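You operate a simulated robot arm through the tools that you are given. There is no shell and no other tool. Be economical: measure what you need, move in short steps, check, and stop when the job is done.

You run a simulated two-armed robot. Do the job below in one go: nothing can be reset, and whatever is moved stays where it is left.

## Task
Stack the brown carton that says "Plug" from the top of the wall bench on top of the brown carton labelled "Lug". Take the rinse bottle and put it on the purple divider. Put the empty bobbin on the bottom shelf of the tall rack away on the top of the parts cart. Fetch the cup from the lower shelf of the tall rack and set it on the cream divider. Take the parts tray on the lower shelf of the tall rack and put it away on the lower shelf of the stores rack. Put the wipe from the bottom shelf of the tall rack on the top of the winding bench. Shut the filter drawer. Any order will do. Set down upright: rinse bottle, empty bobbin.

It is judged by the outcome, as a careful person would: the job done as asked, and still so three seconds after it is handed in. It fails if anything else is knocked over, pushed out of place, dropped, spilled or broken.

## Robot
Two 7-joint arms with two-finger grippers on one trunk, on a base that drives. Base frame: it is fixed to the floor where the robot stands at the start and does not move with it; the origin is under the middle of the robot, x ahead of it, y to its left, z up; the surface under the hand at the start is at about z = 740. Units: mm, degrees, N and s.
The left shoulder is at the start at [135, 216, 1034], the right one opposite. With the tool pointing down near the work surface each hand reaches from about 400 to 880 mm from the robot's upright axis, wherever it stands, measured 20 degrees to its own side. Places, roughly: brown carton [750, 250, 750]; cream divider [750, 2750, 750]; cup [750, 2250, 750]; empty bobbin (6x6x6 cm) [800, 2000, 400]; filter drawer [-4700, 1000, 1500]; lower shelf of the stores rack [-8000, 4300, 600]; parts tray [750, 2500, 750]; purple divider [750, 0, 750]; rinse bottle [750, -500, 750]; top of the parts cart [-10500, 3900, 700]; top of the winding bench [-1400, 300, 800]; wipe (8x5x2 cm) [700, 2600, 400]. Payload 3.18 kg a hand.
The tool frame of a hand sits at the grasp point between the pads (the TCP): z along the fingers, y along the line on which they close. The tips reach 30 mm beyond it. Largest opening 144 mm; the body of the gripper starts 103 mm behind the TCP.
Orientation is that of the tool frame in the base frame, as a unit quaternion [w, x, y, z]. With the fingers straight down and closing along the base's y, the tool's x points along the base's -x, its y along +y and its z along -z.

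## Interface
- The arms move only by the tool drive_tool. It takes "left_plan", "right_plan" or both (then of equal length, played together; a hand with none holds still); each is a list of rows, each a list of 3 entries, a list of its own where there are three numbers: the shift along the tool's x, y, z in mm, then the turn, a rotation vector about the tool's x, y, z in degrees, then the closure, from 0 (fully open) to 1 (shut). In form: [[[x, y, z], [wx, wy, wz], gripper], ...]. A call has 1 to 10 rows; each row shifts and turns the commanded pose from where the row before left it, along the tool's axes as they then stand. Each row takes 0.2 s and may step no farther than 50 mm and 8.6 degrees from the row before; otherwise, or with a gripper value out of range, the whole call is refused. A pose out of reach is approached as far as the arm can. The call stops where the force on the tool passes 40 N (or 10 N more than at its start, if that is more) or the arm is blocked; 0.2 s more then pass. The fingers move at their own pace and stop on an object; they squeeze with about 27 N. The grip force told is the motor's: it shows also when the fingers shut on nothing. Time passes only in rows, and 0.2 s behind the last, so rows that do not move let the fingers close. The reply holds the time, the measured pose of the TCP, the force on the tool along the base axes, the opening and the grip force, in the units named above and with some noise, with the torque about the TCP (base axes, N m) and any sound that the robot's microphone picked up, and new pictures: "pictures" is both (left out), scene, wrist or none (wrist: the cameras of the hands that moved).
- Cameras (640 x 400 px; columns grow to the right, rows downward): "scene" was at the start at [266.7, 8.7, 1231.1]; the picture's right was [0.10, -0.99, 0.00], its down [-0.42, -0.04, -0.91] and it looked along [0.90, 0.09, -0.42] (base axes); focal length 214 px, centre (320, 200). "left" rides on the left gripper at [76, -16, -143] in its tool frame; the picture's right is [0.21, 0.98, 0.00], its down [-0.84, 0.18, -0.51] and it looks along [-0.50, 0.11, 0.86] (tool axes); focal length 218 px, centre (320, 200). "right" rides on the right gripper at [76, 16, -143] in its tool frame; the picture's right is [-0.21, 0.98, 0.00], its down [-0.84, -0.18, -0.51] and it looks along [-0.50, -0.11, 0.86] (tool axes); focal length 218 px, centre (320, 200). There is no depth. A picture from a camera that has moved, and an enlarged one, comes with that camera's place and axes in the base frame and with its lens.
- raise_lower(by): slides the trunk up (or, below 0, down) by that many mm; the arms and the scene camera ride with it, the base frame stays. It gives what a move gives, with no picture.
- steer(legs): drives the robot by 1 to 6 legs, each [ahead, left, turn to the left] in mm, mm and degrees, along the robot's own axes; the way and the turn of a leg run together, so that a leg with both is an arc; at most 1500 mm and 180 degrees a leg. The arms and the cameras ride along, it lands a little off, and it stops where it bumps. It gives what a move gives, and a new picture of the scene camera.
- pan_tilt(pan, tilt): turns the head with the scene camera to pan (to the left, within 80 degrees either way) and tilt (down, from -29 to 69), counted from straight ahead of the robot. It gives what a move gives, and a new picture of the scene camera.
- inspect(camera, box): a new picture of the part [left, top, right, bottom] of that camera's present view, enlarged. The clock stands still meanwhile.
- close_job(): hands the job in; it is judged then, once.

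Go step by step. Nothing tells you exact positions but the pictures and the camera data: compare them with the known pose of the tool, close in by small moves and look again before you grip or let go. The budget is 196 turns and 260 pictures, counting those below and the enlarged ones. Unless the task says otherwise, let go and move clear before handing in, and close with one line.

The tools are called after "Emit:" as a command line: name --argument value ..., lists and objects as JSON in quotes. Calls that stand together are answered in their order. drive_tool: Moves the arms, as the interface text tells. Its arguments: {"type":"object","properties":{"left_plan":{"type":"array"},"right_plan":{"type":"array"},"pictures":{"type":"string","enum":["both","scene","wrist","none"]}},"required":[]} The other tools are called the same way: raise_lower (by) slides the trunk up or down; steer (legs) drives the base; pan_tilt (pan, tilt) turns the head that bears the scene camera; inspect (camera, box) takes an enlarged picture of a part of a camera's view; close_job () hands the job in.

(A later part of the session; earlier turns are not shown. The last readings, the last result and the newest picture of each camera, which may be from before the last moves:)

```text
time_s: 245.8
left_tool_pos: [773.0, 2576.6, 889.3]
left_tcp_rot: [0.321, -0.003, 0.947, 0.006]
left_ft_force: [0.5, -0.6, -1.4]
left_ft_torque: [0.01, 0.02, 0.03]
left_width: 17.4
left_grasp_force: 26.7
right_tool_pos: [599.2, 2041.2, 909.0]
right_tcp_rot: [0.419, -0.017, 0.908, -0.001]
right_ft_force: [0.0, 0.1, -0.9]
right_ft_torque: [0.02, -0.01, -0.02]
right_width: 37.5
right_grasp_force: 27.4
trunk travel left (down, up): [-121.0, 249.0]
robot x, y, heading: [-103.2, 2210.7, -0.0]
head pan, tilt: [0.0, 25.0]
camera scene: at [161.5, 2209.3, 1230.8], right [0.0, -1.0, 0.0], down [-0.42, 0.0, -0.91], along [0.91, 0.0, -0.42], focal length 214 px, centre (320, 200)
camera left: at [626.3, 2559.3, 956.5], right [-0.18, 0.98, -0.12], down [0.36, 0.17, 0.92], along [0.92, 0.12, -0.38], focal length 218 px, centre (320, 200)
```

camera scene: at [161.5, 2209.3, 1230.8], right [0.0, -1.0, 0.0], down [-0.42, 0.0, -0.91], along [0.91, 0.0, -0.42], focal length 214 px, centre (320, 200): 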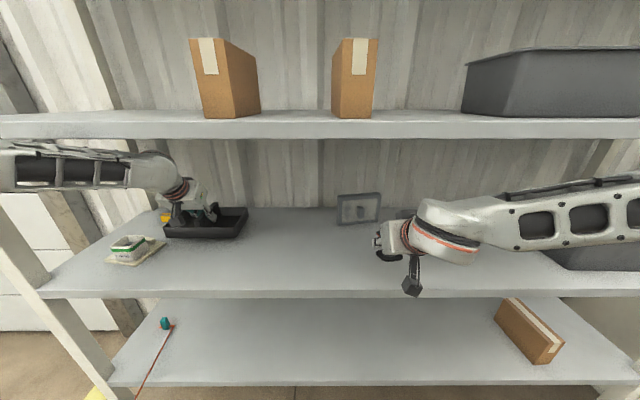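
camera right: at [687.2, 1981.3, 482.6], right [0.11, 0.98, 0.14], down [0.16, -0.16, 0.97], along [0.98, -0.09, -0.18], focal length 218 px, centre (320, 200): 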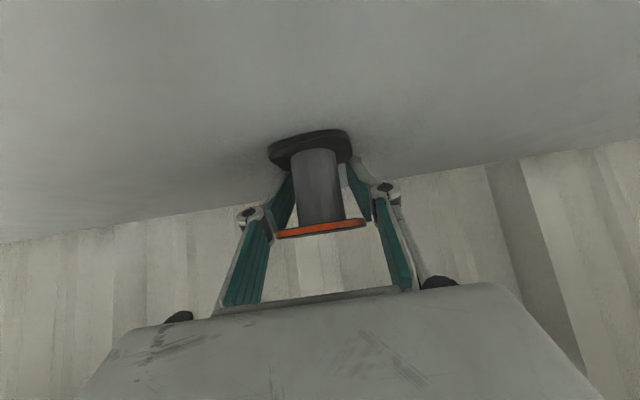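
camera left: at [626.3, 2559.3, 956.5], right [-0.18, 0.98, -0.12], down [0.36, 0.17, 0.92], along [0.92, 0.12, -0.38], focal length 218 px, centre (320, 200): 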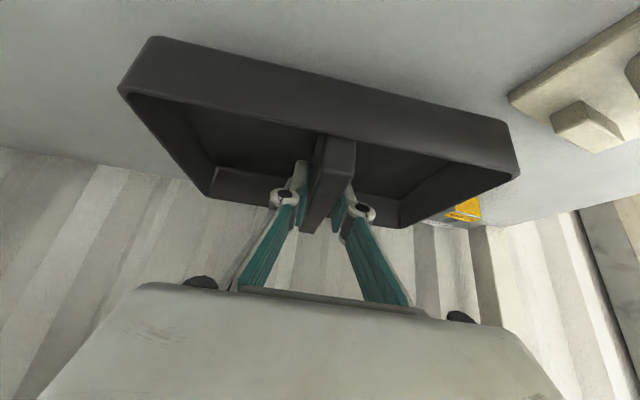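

Emit:
steer --legs '[[0, -100, 0], [-400, 0, 0]]'

Emit:
inspect --camera "left" --box '[0, 0, 640, 400]'

```text
time_s: 249.4
left_tool_pos: [375.9, 2482.6, 890.3]
left_tcp_rot: [0.321, -0.007, 0.947, 0.007]
left_ft_force: [-0.4, 0.4, -2.6]
left_ft_torque: [0.02, 0.04, 0.04]
left_width: 17.5
left_grasp_force: 27.1
right_tool_pos: [206.0, 1944.7, 909.6]
right_tcp_rot: [0.419, -0.02, 0.908, 0.0]
right_ft_force: [0.1, 0.1, -0.9]
right_ft_torque: [-0.02, -0.01, 0.02]
right_width: 38.0
right_grasp_force: 27.1
trunk travel left (down, up): [-121.0, 249.0]
robot x, y, heading: [-499.0, 2113.8, 0.1]
head pan, tilt: [0.0, 25.0]
camera scene: at [-234.0, 2111.1, 1230.9], right [0.0, -1.0, 0.0], down [-0.42, 0.0, -0.91], along [0.91, 0.0, -0.42], focal length 214 px, centre (320, 200)
```

scene: 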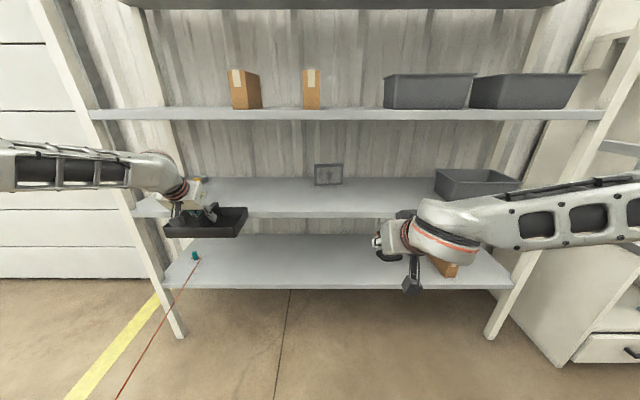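

```text
1.00 times, centred on (320, 200) of left (not enlarged: the box is as wide or as high as the picture)
camera zoom: at [228.8, 2463.9, 956.7], right [-0.18, 0.98, -0.12], down [0.36, 0.18, 0.92], along [0.92, 0.13, -0.38], focal length 218 px, centre (320, 200)
```

zoom: 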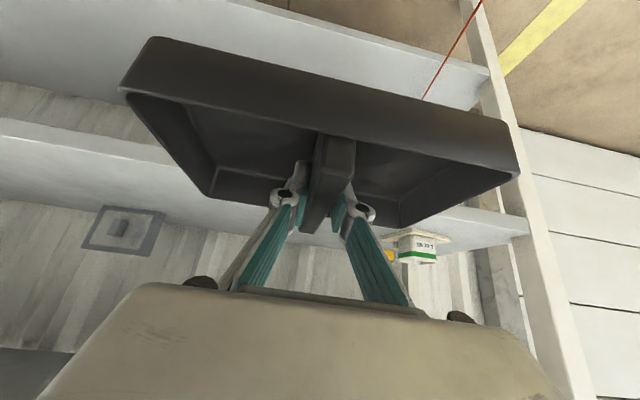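

Emit:
drive_tool --left_plan '[[[31.7, 0, -24.4], [0, 0, 0], 1], [[31.7, 0, -24.4], [0, 0, 0], 1], [[31.7, 0, -24.4], [0, 0, 0], 1], [[31.7, 0, -24.4], [0, 0, 0], 1], [[25, 0, -19], [0, 0, 0], 1]]' --pictures "none"

Emit:
steer --legs '[[100, 0, 0], [0, -1400, 0], [0, -1100, 0]]'

Emit:
pan_tilt --pan -80 --tilt 20

```text
time_s: 250.7
left_tool_pos: [185.0, 2479.5, 891.1]
left_tcp_rot: [0.322, -0.007, 0.947, 0.008]
left_ft_force: [-0.1, 0.1, -1.4]
left_ft_torque: [0.01, 0.04, -0.02]
left_width: 17.7
left_grasp_force: 27.2
right_tool_pos: [206.6, 1945.7, 909.8]
right_tcp_rot: [0.421, -0.02, 0.907, -0.001]
right_ft_force: [-0.2, 0.4, -0.1]
right_ft_torque: [-0.05, -0.03, -0.02]
right_width: 37.7
right_grasp_force: 26.9
trunk travel left (down, up): [-121.0, 249.0]
robot x, y, heading: [-505.0, 2108.4, 0.2]
head pan, tilt: [0.0, 25.0]
```

```text
time_s: 273.7
left_tool_pos: [286.9, -63.5, 891.0]
left_tcp_rot: [0.321, 0.0, 0.947, 0.006]
left_ft_force: [0.0, -0.1, -1.4]
left_ft_torque: [-0.01, 0.04, -0.03]
left_width: 17.6
left_grasp_force: 26.5
right_tool_pos: [298.2, -597.1, 909.0]
right_tcp_rot: [0.421, -0.012, 0.907, -0.004]
right_ft_force: [0.4, -0.2, -0.2]
right_ft_torque: [-0.01, -0.01, -0.02]
right_width: 37.5
right_grasp_force: 27.1
trunk travel left (down, up): [-121.0, 249.0]
robot x, y, heading: [-402.9, -420.8, -0.5]
head pan, tilt: [0.0, 25.0]
camera scene: at [-137.7, -424.5, 1230.9], right [-0.01, -1.0, 0.0], down [-0.42, 0.01, -0.91], along [0.91, -0.01, -0.42], focal length 214 px, centre (320, 200)
```

scene: 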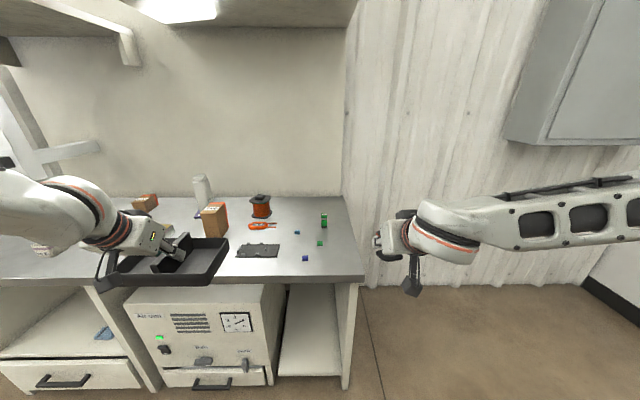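

```text
time_s: 275.2
left_tool_pos: [287.5, -64.5, 891.1]
left_tcp_rot: [0.321, 0.001, 0.947, 0.005]
left_ft_force: [0.9, -0.5, -2.0]
left_ft_torque: [0.01, 0.0, -0.04]
left_width: 17.7
left_grasp_force: 27.3
right_tool_pos: [299.7, -597.9, 910.9]
right_tcp_rot: [0.42, -0.012, 0.907, -0.004]
right_ft_force: [0.5, 0.2, 0.6]
right_ft_torque: [0.01, 0.0, -0.01]
right_width: 37.6
right_grasp_force: 27.0
trunk travel left (down, up): [-121.0, 249.0]
robot x, y, heading: [-406.0, -420.0, -0.8]
head pan, tilt: [-80.0, 20.0]
camera scene: at [-214.8, -515.1, 1239.0], right [-0.99, -0.16, 0.0], down [-0.06, 0.34, -0.94], along [0.15, -0.93, -0.34], focal length 214 px, centre (320, 200)
```

scene: 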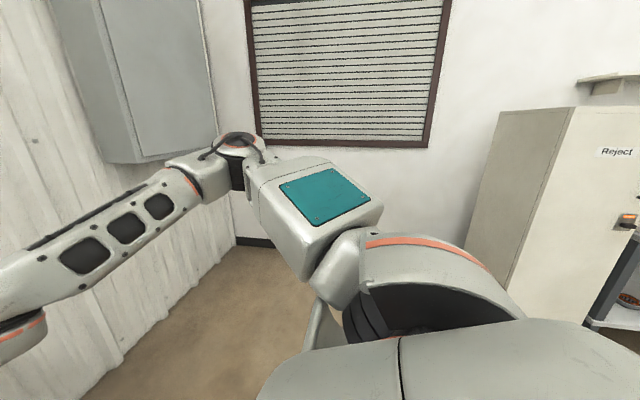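

Emit:
steer --legs '[[0, -250, 0], [0, 0, -90], [0, 0, -90]]'

Emit:
pan_tilt --pan 0 --tilt 20

Emit:
pan_tilt --pan 40 --tilt 25

```text
time_s: 285.7
left_tool_pos: [-1098.1, -1034.5, 891.2]
left_tcp_rot: [0.006, 0.947, 0.002, -0.322]
left_ft_force: [-0.4, 0.5, -1.6]
left_ft_torque: [-0.02, -0.03, -0.01]
left_width: 17.6
left_grasp_force: 27.0
right_tool_pos: [-1112.8, -501.2, 909.6]
right_tcp_rot: [-0.002, 0.908, 0.016, -0.419]
right_ft_force: [-0.1, -0.5, -0.3]
right_ft_torque: [0.02, 0.05, -0.02]
right_width: 37.4
right_grasp_force: 27.6
trunk travel left (down, up): [-121.0, 249.0]
robot x, y, heading: [-407.4, -674.0, 179.6]
head pan, tilt: [-80.0, 20.0]
camera scene: at [-599.6, -581.2, 1239.0], right [0.99, 0.17, 0.0], down [0.06, -0.34, -0.94], along [-0.16, 0.93, -0.34], focal length 214 px, centre (320, 200)
```

scene: 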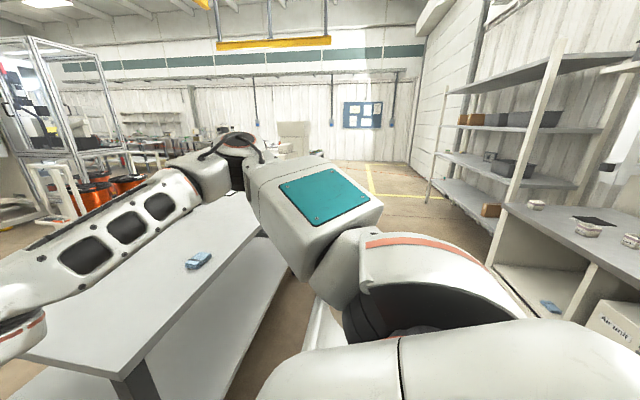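

```text
time_s: 287.2
left_tool_pos: [-1097.8, -1032.7, 890.9]
left_tcp_rot: [0.006, 0.947, 0.003, -0.321]
left_ft_force: [-0.9, 0.4, -2.6]
left_ft_torque: [-0.01, -0.03, 0.0]
left_width: 17.5
left_grasp_force: 26.3
right_tool_pos: [-1112.2, -501.2, 910.8]
right_tcp_rot: [-0.003, 0.907, 0.016, -0.42]
right_ft_force: [0.2, 0.2, -0.7]
right_ft_torque: [-0.01, 0.0, 0.0]
right_width: 37.2
right_grasp_force: 26.7
trunk travel left (down, up): [-121.0, 249.0]
robot x, y, heading: [-408.1, -673.8, 179.9]
head pan, tilt: [0.0, 20.0]
camera scene: at [-677.2, -672.4, 1239.0], right [0.01, 1.0, 0.0], down [0.34, 0.0, -0.94], along [-0.94, 0.01, -0.34], focal length 214 px, centre (320, 200)
```

scene: 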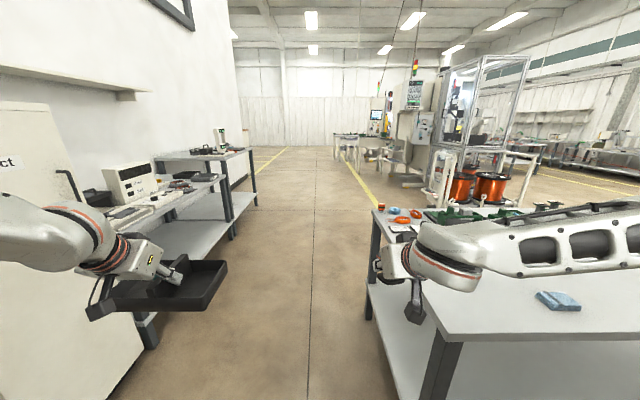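

```text
time_s: 288.3
left_tool_pos: [-1098.6, -1032.8, 890.6]
left_tcp_rot: [0.007, 0.947, 0.002, -0.321]
left_ft_force: [0.5, 0.5, -2.0]
left_ft_torque: [0.04, -0.03, 0.01]
left_width: 17.5
left_grasp_force: 27.0
right_tool_pos: [-1112.2, -501.6, 910.4]
right_tcp_rot: [-0.003, 0.907, 0.016, -0.42]
right_ft_force: [1.4, 0.4, -0.7]
right_ft_torque: [0.01, 0.01, 0.0]
right_width: 37.2
right_grasp_force: 26.9
trunk travel left (down, up): [-121.0, 249.0]
robot x, y, heading: [-405.8, -671.5, 180.1]
head pan, tilt: [40.0, 25.0]
camera scene: at [-655.1, -731.8, 1230.9], right [-0.64, 0.77, 0.0], down [0.33, 0.27, -0.91], along [-0.7, -0.58, -0.42], focal length 214 px, centre (320, 200)
```

scene: 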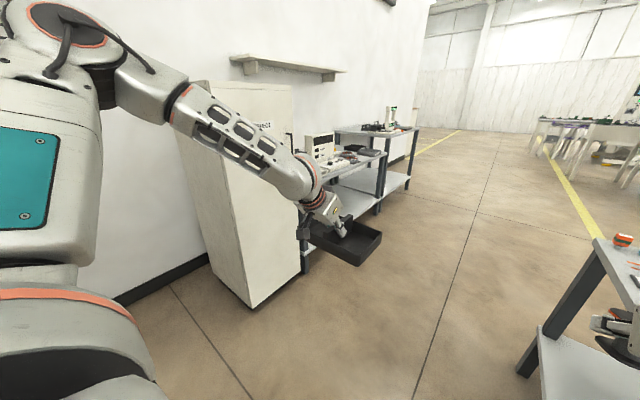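

The corridor west runs between y≈-1640 and -350. I'll go along y≈-1000.

Emit:
steer --legs '[[0, 320, 0], [1500, 0, 0], [500, 0, 0]]'

Emit:
pan_tilt --pan -45 --tilt 5

Emit:
pan_tilt --pan 0 --tilt 15

```text
time_s: 301.3
left_tool_pos: [-3114.8, -1319.9, 891.7]
left_tcp_rot: [0.005, 0.947, -0.002, -0.321]
left_ft_force: [0.3, -1.0, -3.2]
left_ft_torque: [-0.01, -0.04, 0.0]
left_width: 17.7
left_grasp_force: 27.1
right_tool_pos: [-3124.2, -787.6, 909.3]
right_tcp_rot: [-0.005, 0.908, 0.01, -0.419]
right_ft_force: [-0.4, -0.5, 0.1]
right_ft_torque: [0.0, 0.03, 0.01]
right_width: 37.3
right_grasp_force: 27.5
trunk travel left (down, up): [-121.0, 249.0]
robot x, y, heading: [-2420.4, -965.4, 179.0]
head pan, tilt: [40.0, 25.0]
camera scene: at [-2669.1, -1021.6, 1230.9], right [-0.63, 0.78, 0.0], down [0.33, 0.27, -0.91], along [-0.7, -0.57, -0.42], focal length 214 px, centre (320, 200)
```

scene: 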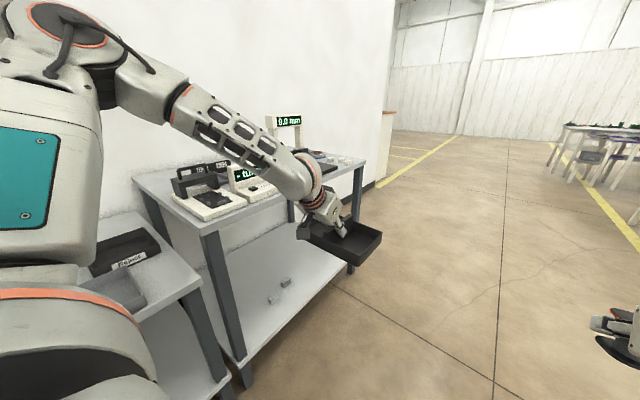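

```text
time_s: 302.9
left_tool_pos: [-3112.3, -1319.2, 891.3]
left_tcp_rot: [0.005, 0.947, -0.002, -0.322]
left_ft_force: [0.1, -0.1, -3.0]
left_ft_torque: [-0.03, -0.03, -0.05]
left_width: 17.6
left_grasp_force: 27.3
right_tool_pos: [-3123.7, -787.3, 909.9]
right_tcp_rot: [-0.005, 0.908, 0.011, -0.42]
right_ft_force: [-0.2, 0.5, -0.3]
right_ft_torque: [0.01, 0.03, 0.02]
right_width: 37.0
right_grasp_force: 27.3
trunk travel left (down, up): [-121.0, 249.0]
robot x, y, heading: [-2421.0, -968.5, 179.2]
head pan, tilt: [-45.0, 5.0]
camera scene: at [-2661.3, -897.6, 1263.4], right [0.72, 0.7, 0.0], down [0.06, -0.06, -1.0], along [-0.69, 0.72, -0.09], focal length 214 px, centre (320, 200)
```

scene: 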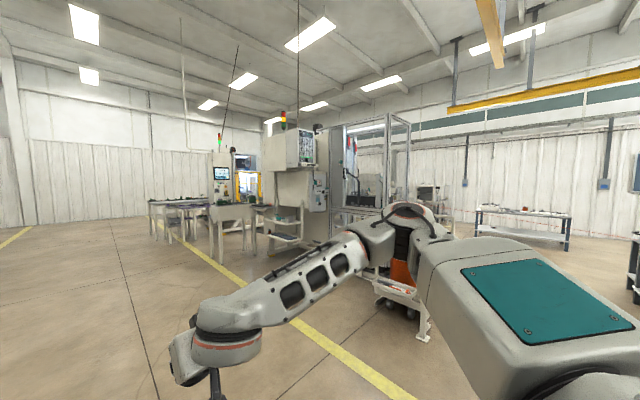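

```text
time_s: 304.0
left_tool_pos: [-3114.0, -1320.2, 890.3]
left_tcp_rot: [0.005, 0.947, -0.001, -0.322]
left_ft_force: [0.5, -0.8, -2.1]
left_ft_torque: [-0.02, -0.04, -0.01]
left_width: 17.6
left_grasp_force: 26.8
right_tool_pos: [-3124.5, -787.5, 910.0]
right_tcp_rot: [-0.005, 0.907, 0.011, -0.42]
right_ft_force: [0.3, 0.7, -1.1]
right_ft_torque: [-0.02, 0.03, 0.02]
right_width: 37.2
right_grasp_force: 26.7
trunk travel left (down, up): [-121.0, 249.0]
robot x, y, heading: [-2419.9, -966.7, 179.1]
head pan, tilt: [0.0, 15.0]
camera scene: at [-2690.8, -961.9, 1247.2], right [0.02, 1.0, 0.0], down [0.26, 0.0, -0.97], along [-0.97, 0.02, -0.26], focal length 214 px, centre (320, 200)
```

scene: 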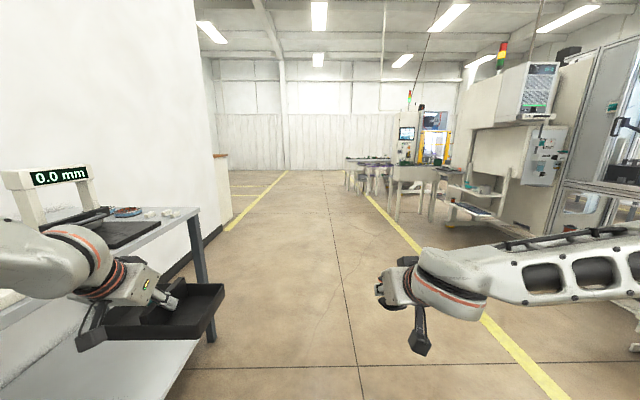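

Emit:
inspect --camera "scene" --box '[420, 30, 640, 240]'

Emit:
inspect --camera "scene" --box '[470, 50, 590, 150]'

```text
1.90 times, centred on (530, 135) of scene
camera zoom: at [-2690.8, -961.9, 1247.2], right [0.02, 1.0, 0.0], down [0.26, 0.0, -0.97], along [-0.97, 0.02, -0.26], focal length 408 px, centre (-80, 324)
```

zoom: 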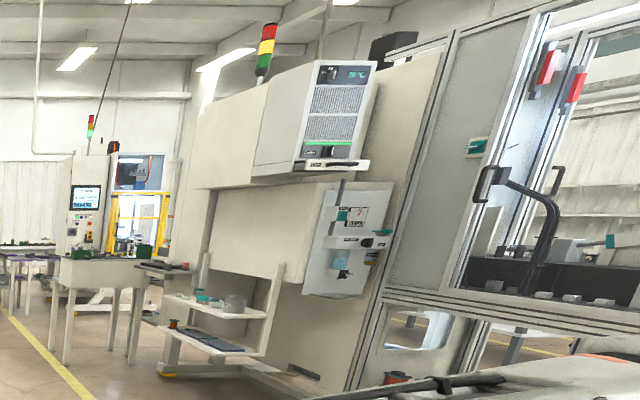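

```text
4.00 times, centred on (530, 100) of scene
camera zoom: at [-2690.8, -961.9, 1247.2], right [0.02, 1.0, 0.0], down [0.26, 0.0, -0.97], along [-0.97, 0.02, -0.26], focal length 858 px, centre (-520, 600)
```

zoom: 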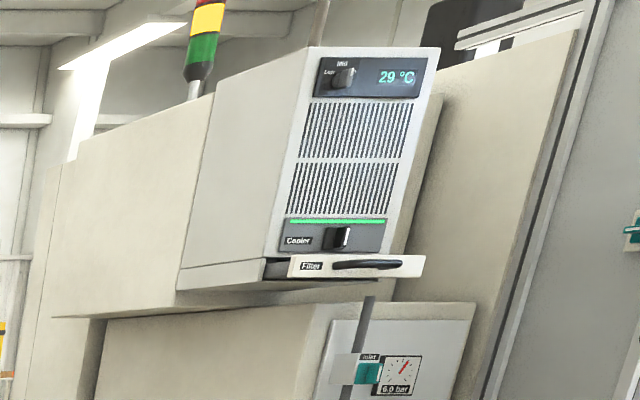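

The filter drawer is at the bottom of a cooler unit facing east at z≈1500. Both hands are full, so I'll deliver the tray and bobbin first. Continuing west.

Emit:
steer --legs '[[1500, 0, 0], [1500, 0, 0]]'

Emit:
pan_tilt --pan -50 --tilt 15

Emit:
pan_tilt --pan -80 --tilt 15

Emit:
pan_tilt --pan 0 --tilt 15

```text
time_s: 318.6
left_tool_pos: [-6136.7, -1330.3, 890.6]
left_tcp_rot: [0.007, 0.947, 0.003, -0.32]
left_ft_force: [-0.4, 0.1, -2.6]
left_ft_torque: [-0.01, -0.03, -0.01]
left_width: 17.4
left_grasp_force: 26.8
right_tool_pos: [-6153.5, -796.2, 910.4]
right_tcp_rot: [-0.002, 0.907, 0.016, -0.42]
right_ft_force: [-0.3, 0.3, 0.0]
right_ft_torque: [0.0, 0.0, 0.0]
right_width: 37.1
right_grasp_force: 26.7
trunk travel left (down, up): [-121.0, 249.0]
robot x, y, heading: [-5450.0, -968.9, 179.8]
head pan, tilt: [0.0, 15.0]
camera scene: at [-5717.8, -967.8, 1247.1], right [0.01, 1.0, 0.0], down [0.26, 0.0, -0.97], along [-0.97, 0.01, -0.26], focal length 214 px, centre (320, 200)
```

scene: 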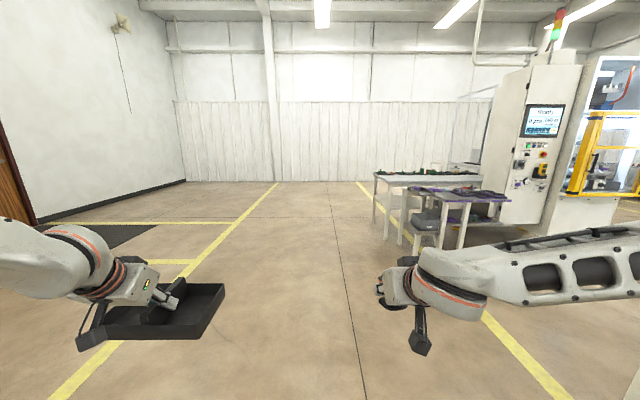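

```text
time_s: 319.7
left_tool_pos: [-6136.9, -1329.6, 889.8]
left_tcp_rot: [0.007, 0.947, 0.004, -0.321]
left_ft_force: [0.4, -0.1, -2.1]
left_ft_torque: [-0.01, -0.03, 0.02]
left_width: 17.5
left_grasp_force: 27.1
right_tool_pos: [-6152.1, -797.7, 909.4]
right_tcp_rot: [-0.002, 0.908, 0.017, -0.419]
right_ft_force: [-0.6, 0.1, -0.4]
right_ft_torque: [0.01, -0.03, -0.01]
right_width: 37.2
right_grasp_force: 27.2
trunk travel left (down, up): [-121.0, 249.0]
robot x, y, heading: [-5450.8, -966.4, 179.5]
head pan, tilt: [-50.0, 15.0]
camera scene: at [-5684.0, -896.5, 1247.2], right [0.77, 0.64, 0.0], down [0.17, -0.2, -0.97], along [-0.62, 0.74, -0.26], focal length 214 px, centre (320, 200)
```

scene: 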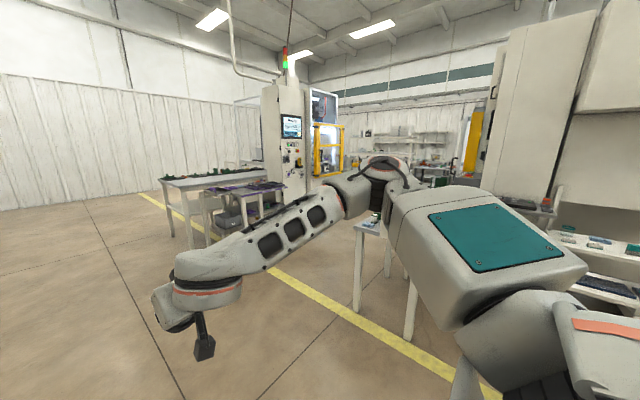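

```text
time_s: 320.7
left_tool_pos: [-6136.3, -1329.7, 890.7]
left_tcp_rot: [0.006, 0.947, 0.003, -0.322]
left_ft_force: [0.4, 0.0, -2.1]
left_ft_torque: [0.0, -0.04, 0.02]
left_width: 17.8
left_grasp_force: 26.4
right_tool_pos: [-6154.4, -795.8, 910.5]
right_tcp_rot: [-0.002, 0.908, 0.016, -0.419]
right_ft_force: [0.1, -1.5, 0.1]
right_ft_torque: [0.02, 0.0, 0.01]
right_width: 37.2
right_grasp_force: 27.3
trunk travel left (down, up): [-121.0, 249.0]
robot x, y, heading: [-5450.7, -968.7, 179.8]
head pan, tilt: [-80.0, 15.0]
camera scene: at [-5640.1, -876.2, 1247.2], right [0.99, 0.17, 0.0], down [0.04, -0.26, -0.97], along [-0.16, 0.95, -0.26], focal length 214 px, centre (320, 200)
```

scene: 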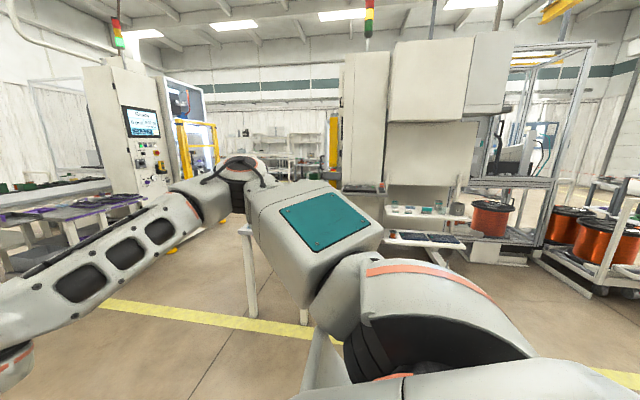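

```text
time_s: 322.2
left_tool_pos: [-6137.9, -1328.8, 890.7]
left_tcp_rot: [0.006, 0.947, 0.002, -0.321]
left_ft_force: [-0.9, 0.0, -0.9]
left_ft_torque: [-0.01, 0.01, 0.02]
left_width: 17.5
left_grasp_force: 27.2
right_tool_pos: [-6153.0, -797.1, 910.4]
right_tcp_rot: [-0.002, 0.908, 0.016, -0.42]
right_ft_force: [-0.1, 0.5, -0.2]
right_ft_torque: [0.01, 0.05, -0.01]
right_width: 37.2
right_grasp_force: 27.0
trunk travel left (down, up): [-121.0, 249.0]
robot x, y, heading: [-5450.4, -968.3, 179.6]
head pan, tilt: [0.0, 15.0]
camera scene: at [-5717.7, -967.7, 1247.2], right [0.01, 1.0, 0.0], down [0.26, 0.0, -0.97], along [-0.97, 0.01, -0.26], focal length 214 px, centre (320, 200)
```

scene: 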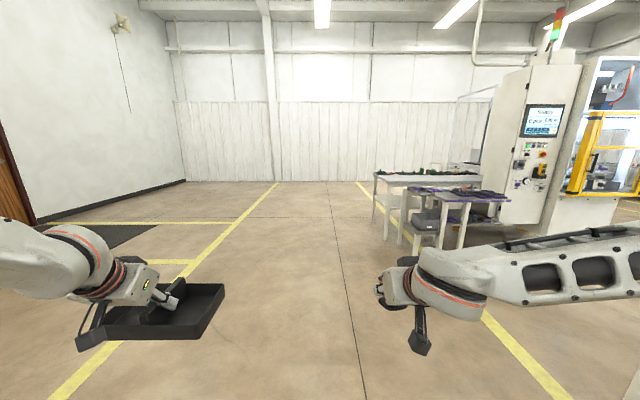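

Emit:
steer --legs '[[1400, 0, 0]]'

Emit:
pan_tilt --pan -80 --tilt 20

Emit:
pan_tilt --pan -40 --tilt 15

```text
time_s: 329.0
left_tool_pos: [-7485.4, -1374.4, 891.2]
left_tcp_rot: [0.012, 0.947, 0.02, -0.321]
left_ft_force: [0.4, 0.4, -2.3]
left_ft_torque: [0.0, -0.02, 0.0]
left_width: 17.4
left_grasp_force: 26.9
right_tool_pos: [-7520.6, -839.9, 910.6]
right_tcp_rot: [0.005, 0.908, 0.032, -0.419]
right_ft_force: [-0.6, -0.9, -0.5]
right_ft_torque: [-0.01, 0.01, 0.02]
right_width: 37.3
right_grasp_force: 26.5
trunk travel left (down, up): [-121.0, 249.0]
robot x, y, heading: [-6809.6, -985.9, -178.4]
head pan, tilt: [0.0, 15.0]
camera scene: at [-7079.1, -995.3, 1247.1], right [-0.03, 1.0, 0.0], down [0.26, 0.01, -0.97], along [-0.97, -0.03, -0.26], focal length 214 px, centre (320, 200)
```

scene: 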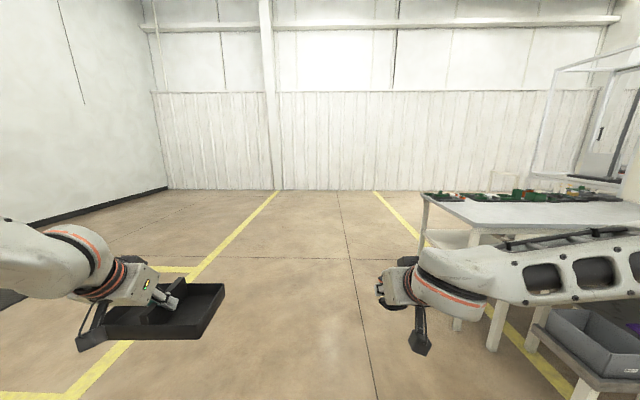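

```text
time_s: 330.6
left_tool_pos: [-7485.4, -1372.6, 889.9]
left_tcp_rot: [0.012, 0.947, 0.02, -0.321]
left_ft_force: [-0.2, 0.1, -1.9]
left_ft_torque: [-0.02, 0.0, 0.01]
left_width: 17.9
left_grasp_force: 27.0
right_tool_pos: [-7519.9, -840.6, 909.8]
right_tcp_rot: [0.005, 0.907, 0.033, -0.42]
right_ft_force: [0.4, -0.7, 0.0]
right_ft_torque: [0.0, -0.01, -0.02]
right_width: 37.1
right_grasp_force: 27.2
trunk travel left (down, up): [-121.0, 249.0]
robot x, y, heading: [-6810.6, -985.0, -178.2]
head pan, tilt: [-80.0, 20.0]
camera scene: at [-7004.7, -901.2, 1239.0], right [0.98, 0.2, 0.0], down [0.07, -0.33, -0.94], along [-0.19, 0.92, -0.34], focal length 214 px, centre (320, 200)
```

scene: 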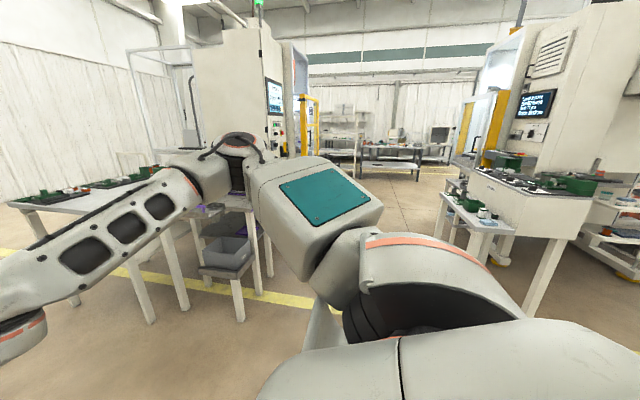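

```text
time_s: 331.6
left_tool_pos: [-7484.0, -1372.6, 890.8]
left_tcp_rot: [0.013, 0.947, 0.021, -0.322]
left_ft_force: [-0.7, -0.4, -1.4]
left_ft_torque: [-0.01, 0.01, 0.0]
left_width: 17.7
left_grasp_force: 26.8
right_tool_pos: [-7520.2, -841.1, 910.1]
right_tcp_rot: [0.005, 0.907, 0.033, -0.419]
right_ft_force: [-0.5, 0.0, -0.8]
right_ft_torque: [0.01, -0.02, 0.0]
right_width: 37.1
right_grasp_force: 27.2
trunk travel left (down, up): [-121.0, 249.0]
robot x, y, heading: [-6807.9, -986.3, -178.3]
head pan, tilt: [-40.0, 15.0]
camera scene: at [-7059.0, -934.5, 1247.1], right [0.62, 0.79, 0.0], down [0.2, -0.16, -0.97], along [-0.76, 0.6, -0.26], focal length 214 px, centre (320, 200)
```

scene: 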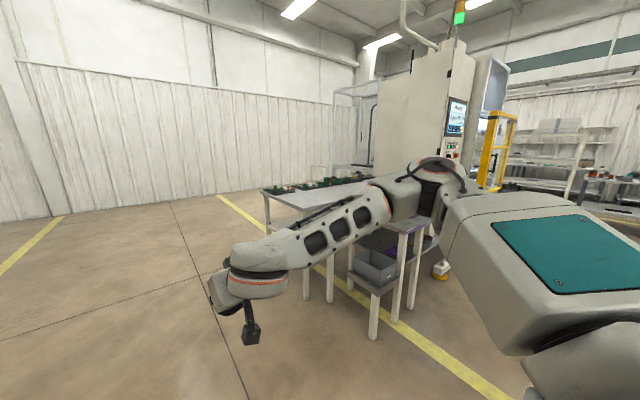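

Emit:
steer --legs '[[0, 0, -91.5], [0, 80, 0], [1500, 0, 0], [600, 0, 0]]'

Emit:
pan_tilt --pan 25 --tilt 15

```text
time_s: 346.8
left_tool_pos: [-7304.2, 1781.0, 890.8]
left_tcp_rot: [-0.22, 0.679, -0.66, -0.235]
left_ft_force: [0.1, 0.0, -3.1]
left_ft_torque: [-0.01, 0.0, 0.02]
left_width: 17.7
left_grasp_force: 26.5
right_tool_pos: [-6771.5, 1808.7, 910.4]
right_tcp_rot: [-0.296, 0.659, -0.624, -0.298]
right_ft_force: [0.2, 0.5, -0.5]
right_ft_torque: [-0.02, -0.01, 0.02]
right_width: 37.2
right_grasp_force: 27.1
trunk travel left (down, up): [-121.0, 249.0]
robot x, y, heading: [-6929.6, 1101.8, 91.1]
head pan, tilt: [-40.0, 15.0]
camera scene: at [-6872.2, 1348.5, 1247.1], right [0.78, -0.63, 0.0], down [-0.16, -0.2, -0.97], along [0.61, 0.75, -0.26], focal length 214 px, centre (320, 200)
```

scene: 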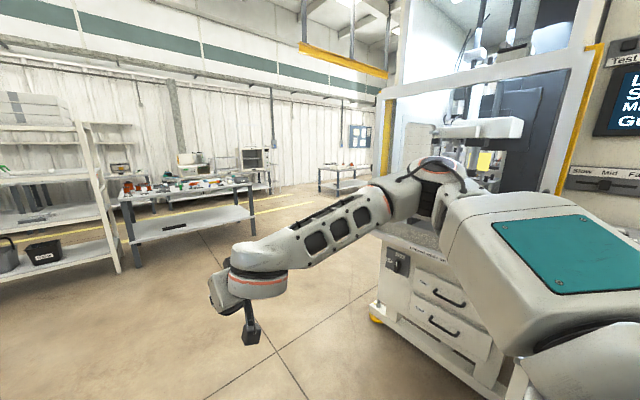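

```text
time_s: 348.2
left_tool_pos: [-7304.5, 1781.4, 890.3]
left_tcp_rot: [-0.22, 0.679, -0.66, -0.235]
left_ft_force: [-0.1, 0.0, -2.2]
left_ft_torque: [-0.01, 0.02, -0.01]
left_width: 17.9
left_grasp_force: 26.9
right_tool_pos: [-6771.9, 1809.8, 910.1]
right_tcp_rot: [-0.296, 0.659, -0.624, -0.298]
right_ft_force: [0.1, 0.8, -0.2]
right_ft_torque: [0.02, 0.01, 0.01]
right_width: 37.3
right_grasp_force: 27.3
trunk travel left (down, up): [-121.0, 249.0]
robot x, y, heading: [-6930.6, 1100.0, 91.0]
head pan, tilt: [25.0, 15.0]
camera scene: at [-6971.9, 1359.9, 1247.1], right [0.9, 0.44, 0.0], down [0.11, -0.23, -0.97], along [-0.42, 0.87, -0.26], focal length 214 px, centre (320, 200)
```

scene: 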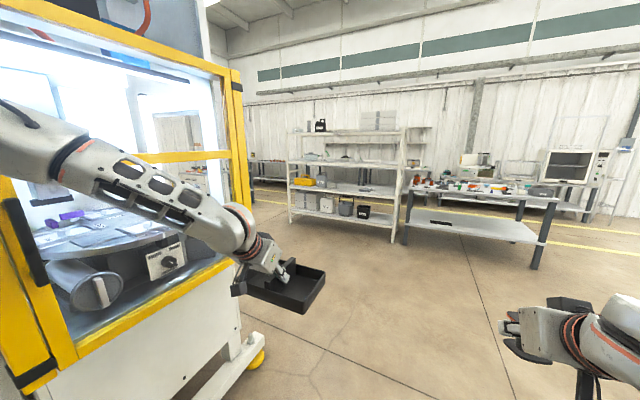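

Emit:
inspect --camera "scene" --box '[270, 100, 440, 250]'

```text
2.67 times, centred on (355, 175) of scene
camera zoom: at [-6971.9, 1359.9, 1247.1], right [0.9, 0.44, 0.0], down [0.11, -0.23, -0.97], along [-0.42, 0.87, -0.26], focal length 572 px, centre (227, 267)
```

zoom: 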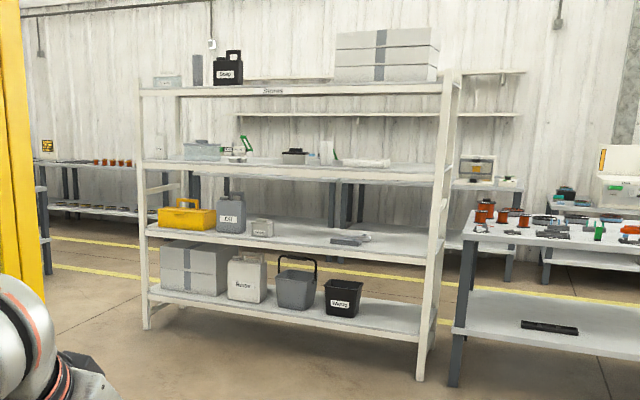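

The "Stores" rack is ahead with its lower shelf at z≈600, x -8780..-7220, front y≈4000. I'll go north past the cell, then left.

Emit:
steer --legs '[[1450, 0, 0], [0, 650, -1]]'

Emit:
pan_tilt --pan 15 --tilt 25

Emit:
inspect --camera "scene" --box '[160, 100, 460, 290]'

```text
time_s: 361.2
left_tool_pos: [-7962.1, 3253.0, 890.6]
left_tcp_rot: [-0.221, 0.674, -0.665, -0.233]
left_ft_force: [0.3, -0.2, -2.2]
left_ft_torque: [-0.03, -0.01, -0.01]
left_width: 17.5
left_grasp_force: 26.5
right_tool_pos: [-7428.8, 3272.0, 909.1]
right_tcp_rot: [-0.298, 0.655, -0.628, -0.296]
right_ft_force: [0.7, -0.5, 0.8]
right_ft_torque: [-0.02, -0.01, 0.0]
right_width: 36.9
right_grasp_force: 26.0
trunk travel left (down, up): [-121.0, 249.0]
robot x, y, heading: [-7598.7, 2568.7, 89.8]
head pan, tilt: [25.0, 15.0]
camera scene: at [-7636.9, 2826.3, 1247.1], right [0.91, 0.42, 0.0], down [0.11, -0.23, -0.97], along [-0.41, 0.88, -0.26], focal length 214 px, centre (320, 200)
```

scene: 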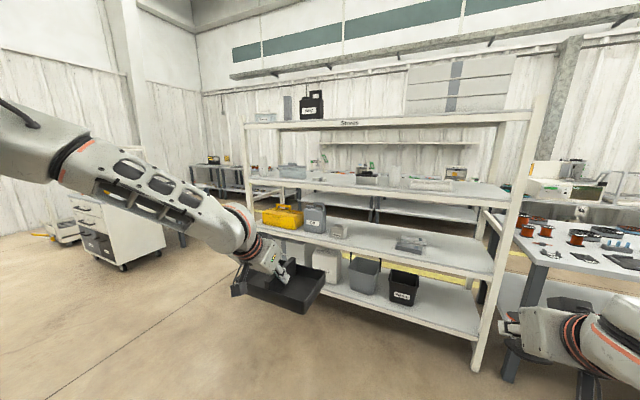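

```text
time_s: 361.9
left_tool_pos: [-7962.1, 3253.7, 889.8]
left_tcp_rot: [-0.222, 0.673, -0.666, -0.232]
left_ft_force: [-0.1, -0.6, -3.0]
left_ft_torque: [-0.03, 0.0, 0.0]
left_width: 17.8
left_grasp_force: 26.9
right_tool_pos: [-7428.6, 3273.0, 910.0]
right_tcp_rot: [-0.297, 0.655, -0.628, -0.296]
right_ft_force: [-0.2, -0.3, 0.3]
right_ft_torque: [0.03, -0.02, 0.02]
right_width: 37.3
right_grasp_force: 27.4
trunk travel left (down, up): [-121.0, 249.0]
robot x, y, heading: [-7595.1, 2565.5, 89.7]
head pan, tilt: [15.0, 25.0]
camera scene: at [-7621.2, 2830.6, 1231.0], right [0.97, 0.26, 0.0], down [0.11, -0.41, -0.91], along [-0.23, 0.88, -0.42], focal length 214 px, centre (320, 200)
```

scene: 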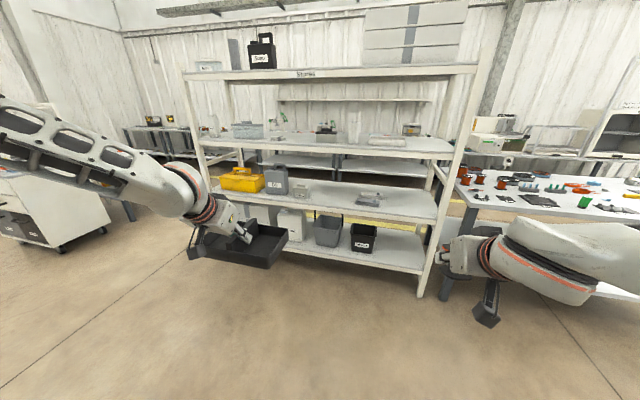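

```text
2.11 times, centred on (310, 195) of scene
camera zoom: at [-7621.2, 2830.6, 1231.0], right [0.97, 0.26, 0.0], down [0.11, -0.41, -0.91], along [-0.23, 0.88, -0.42], focal length 452 px, centre (341, 210)
```

zoom: 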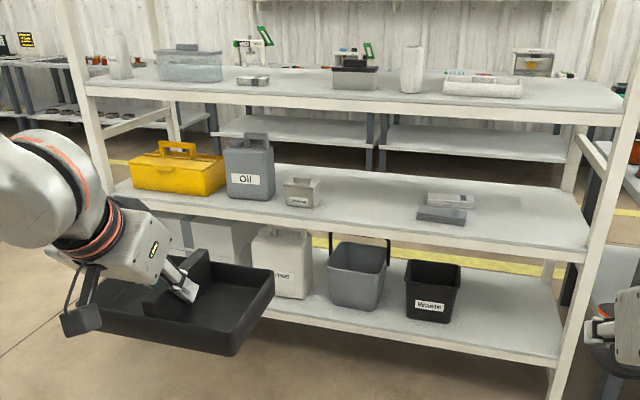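

I've got a fix: shelf z≈575, front y≈4063, free spot x≈-7893. I'll lower and extend the left hand outside the rack first.

Emit:
drive_tool --left_plan '[[[1.5, 0, 46.8], [0, 0, 0], 1], [[1.5, 0, 46.8], [0, 0, 0], 1], [[1.5, 0, 46.8], [0, 0, 0], 1], [[1.5, 0, 46.8], [0, 0, 0], 1], [[1.5, 0, 46.8], [0, 0, 0], 1], [[1.5, 0, 46.8], [0, 0, 0], 1]]' --pictures "scene"

```text
time_s: 363.3
left_tool_pos: [-7967.1, 3418.2, 659.1]
left_tcp_rot: [-0.221, 0.674, -0.666, -0.231]
left_ft_force: [-0.3, -0.6, -2.5]
left_ft_torque: [0.0, 0.03, -0.05]
left_width: 17.5
left_grasp_force: 27.0
right_tool_pos: [-7429.3, 3273.8, 907.6]
right_tcp_rot: [-0.297, 0.655, -0.628, -0.296]
right_ft_force: [0.0, 0.2, -0.3]
right_ft_torque: [0.01, -0.03, -0.01]
right_width: 37.2
right_grasp_force: 26.8
trunk travel left (down, up): [-121.0, 249.0]
robot x, y, heading: [-7595.9, 2564.2, 90.1]
head pan, tilt: [15.0, 25.0]
camera scene: at [-7621.5, 2832.2, 1230.2], right [0.97, 0.26, 0.0], down [0.11, -0.41, -0.91], along [-0.23, 0.87, -0.42], focal length 214 px, centre (320, 200)
```

scene: 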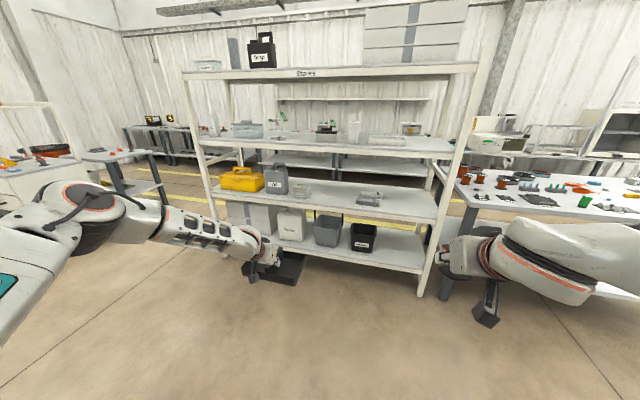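

Emit:
drive_tool --right_plan '[[[19.5, 0, -22.8], [0, 0, 0], 1], [[19.5, 0, -22.8], [0, 0, 0], 1], [[19.5, 0, -22.8], [0, 0, 0], 1]]' --pictures "none"

Emit:
steer --legs '[[500, -65, 0]]'

Emit:
inspect --camera "left" --box '[0, 0, 640, 400]'

```text
time_s: 364.1
left_tool_pos: [-7967.8, 3418.3, 662.9]
left_tcp_rot: [-0.221, 0.673, -0.666, -0.232]
left_ft_force: [0.7, -0.4, -2.4]
left_ft_torque: [-0.02, 0.0, 0.01]
left_width: 17.4
left_grasp_force: 27.2
right_tool_pos: [-7427.7, 3182.6, 911.5]
right_tcp_rot: [-0.299, 0.654, -0.628, -0.296]
right_ft_force: [0.0, -0.5, 0.7]
right_ft_torque: [0.02, 0.01, 0.0]
right_width: 37.2
right_grasp_force: 27.4
trunk travel left (down, up): [-121.0, 249.0]
robot x, y, heading: [-7596.2, 2563.5, 89.9]
head pan, tilt: [15.0, 25.0]
```

```text
time_s: 367.1
left_tool_pos: [-7897.0, 3923.0, 662.2]
left_tcp_rot: [-0.222, 0.672, -0.667, -0.231]
left_ft_force: [0.8, 0.2, -2.3]
left_ft_torque: [-0.04, -0.03, -0.05]
left_width: 17.6
left_grasp_force: 26.8
right_tool_pos: [-7358.4, 3686.9, 908.9]
right_tcp_rot: [-0.3, 0.653, -0.63, -0.295]
right_ft_force: [0.7, -0.1, 0.3]
right_ft_torque: [0.02, 0.0, 0.0]
right_width: 37.3
right_grasp_force: 27.0
trunk travel left (down, up): [-121.0, 249.0]
robot x, y, heading: [-7530.3, 3073.3, 89.7]
head pan, tilt: [15.0, 25.0]
camera scene: at [-7553.8, 3336.1, 1230.9], right [0.97, 0.25, 0.0], down [0.11, -0.41, -0.91], along [-0.23, 0.88, -0.42], focal length 214 px, centre (320, 200)
```

scene: 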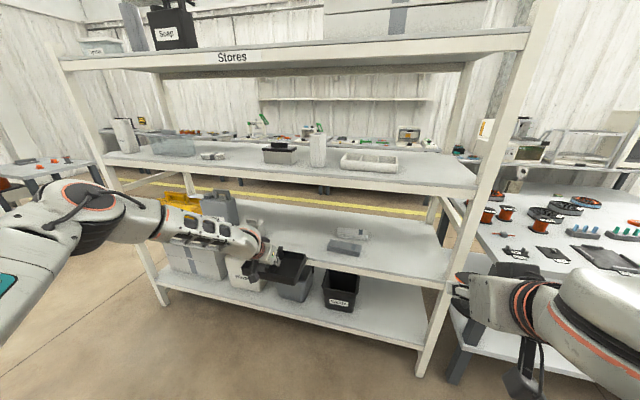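

```text
1.00 times, centred on (320, 200) of left (not enlarged: the box is as wide or as high as the picture)
camera zoom: at [-7878.1, 3778.2, 728.7], right [-0.98, -0.18, -0.12], down [-0.17, 0.36, 0.92], along [-0.12, 0.92, -0.38], focal length 218 px, centre (320, 200)
```

zoom: 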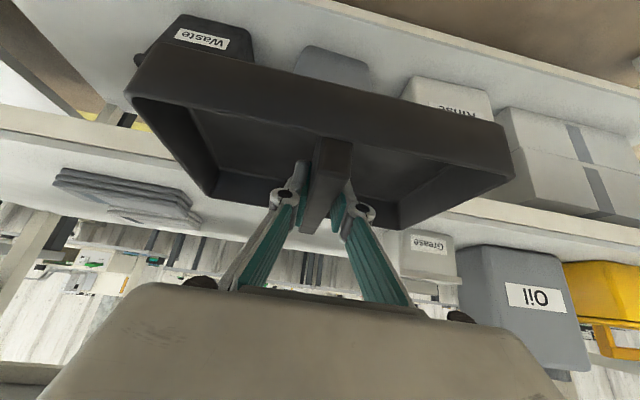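

Emit:
steer --legs '[[250, 0, 0]]'

Emit:
inspect --camera "left" --box '[0, 0, 640, 400]'

```text
time_s: 368.2
left_tool_pos: [-7898.7, 3977.3, 654.5]
left_tcp_rot: [-0.217, 0.674, -0.668, -0.227]
left_ft_force: [0.4, -0.1, -2.4]
left_ft_torque: [0.1, -0.02, -0.03]
left_width: 17.6
left_grasp_force: 27.2
right_tool_pos: [-7358.3, 3747.5, 908.8]
right_tcp_rot: [-0.297, 0.655, -0.629, -0.295]
right_ft_force: [-0.4, 1.0, -1.1]
right_ft_torque: [0.0, -0.04, -0.02]
right_width: 37.3
right_grasp_force: 27.2
trunk travel left (down, up): [-121.0, 249.0]
robot x, y, heading: [-7530.3, 3129.9, 89.5]
head pan, tilt: [15.0, 25.0]
stopped in leg 1: the force on the tool passed its limit at 100 N (the readings are from after the stop); the commanded pose is now the measured one
camera scene: at [-7554.1, 3397.1, 1230.0], right [0.97, 0.26, 0.0], down [0.11, -0.41, -0.91], along [-0.23, 0.88, -0.42], focal length 214 px, centre (320, 200)
```

scene: 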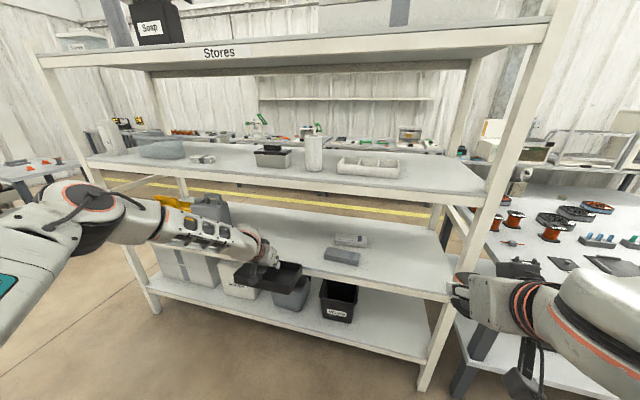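

```text
1.00 times, centred on (320, 200) of left (not enlarged: the box is as wide or as high as the picture)
camera zoom: at [-7878.9, 3833.4, 722.7], right [-0.98, -0.18, -0.11], down [-0.17, 0.37, 0.91], along [-0.12, 0.91, -0.39], focal length 218 px, centre (320, 200)
```

zoom: 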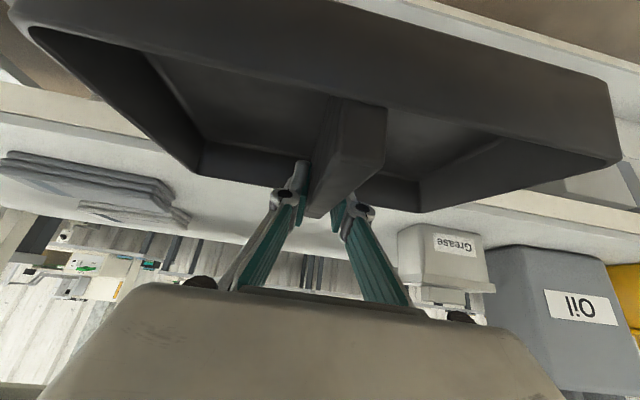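

The tray touched the shelf's front edge, since the shelf is higher than I estimated, and slid back in the grip. Backing off.

Emit:
steer --legs '[[-130, 0, 0]]'

Emit:
drive_tool --left_plan '[[[-18, 0, -24], [0, 0, 0], 1], [[-18, 0, -24], [0, 0, 0], 1], [[0, 0, 0], [0, 0, 0], 1]]' --pictures "both"

Emit:
inspect --camera "scene" --box '[140, 160, 400, 330]'

```text
time_s: 369.5
left_tool_pos: [-7896.7, 3851.7, 658.0]
left_tcp_rot: [-0.218, 0.674, -0.668, -0.228]
left_ft_force: [-0.8, -1.0, -1.0]
left_ft_torque: [0.07, 0.03, 0.01]
left_width: 17.6
left_grasp_force: 27.6
right_tool_pos: [-7357.3, 3617.2, 910.0]
right_tcp_rot: [-0.299, 0.654, -0.629, -0.296]
right_ft_force: [-0.5, 0.1, -0.3]
right_ft_torque: [-0.02, -0.02, 0.01]
right_width: 37.2
right_grasp_force: 27.2
trunk travel left (down, up): [-121.0, 249.0]
robot x, y, heading: [-7528.9, 3005.5, 90.0]
head pan, tilt: [15.0, 25.0]
camera scene: at [-7554.1, 3266.5, 1231.0], right [0.97, 0.26, 0.0], down [0.11, -0.41, -0.91], along [-0.23, 0.88, -0.42], focal length 214 px, centre (320, 200)
```

scene: 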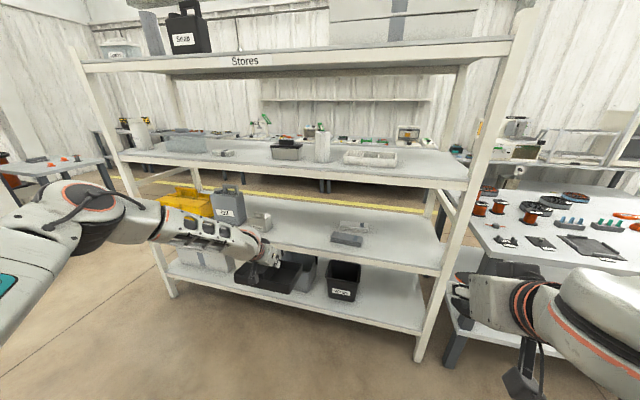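

```text
time_s: 370.3
left_tool_pos: [-7897.6, 3851.6, 717.7]
left_tcp_rot: [-0.218, 0.674, -0.668, -0.229]
left_ft_force: [0.5, 0.7, -2.1]
left_ft_torque: [0.06, -0.02, 0.0]
left_width: 17.6
left_grasp_force: 26.9
right_tool_pos: [-7358.9, 3618.0, 911.4]
right_tcp_rot: [-0.299, 0.653, -0.63, -0.295]
right_ft_force: [-0.6, -0.8, -1.2]
right_ft_torque: [-0.04, -0.03, 0.0]
right_width: 37.2
right_grasp_force: 26.9
trunk travel left (down, up): [-121.0, 249.0]
robot x, y, heading: [-7532.5, 3003.8, 89.8]
head pan, tilt: [15.0, 25.0]
camera scene: at [-7554.2, 3267.6, 1230.6], right [0.97, 0.26, 0.0], down [0.11, -0.41, -0.91], along [-0.23, 0.88, -0.42], focal length 214 px, centre (320, 200)
camera left: at [-7878.3, 3706.3, 786.0], right [-0.98, -0.18, -0.11], down [-0.17, 0.37, 0.91], along [-0.12, 0.91, -0.39], focal length 218 px, centre (320, 200)
```

scene: 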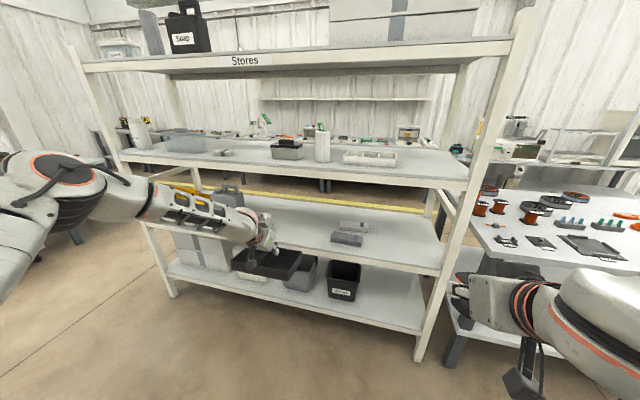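
left: 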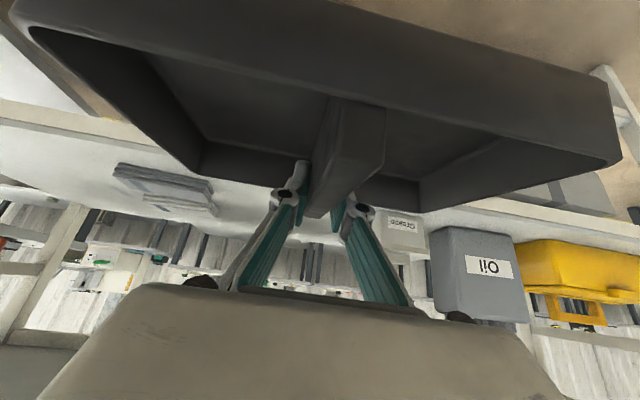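

```text
2.35 times, centred on (270, 245) of scene
camera zoom: at [-7554.2, 3267.6, 1230.6], right [0.97, 0.26, 0.0], down [0.11, -0.41, -0.91], along [-0.23, 0.88, -0.42], focal length 505 px, centre (438, 94)
```

zoom: 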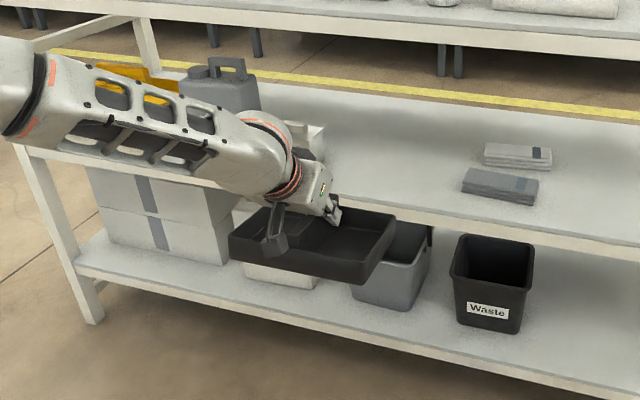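

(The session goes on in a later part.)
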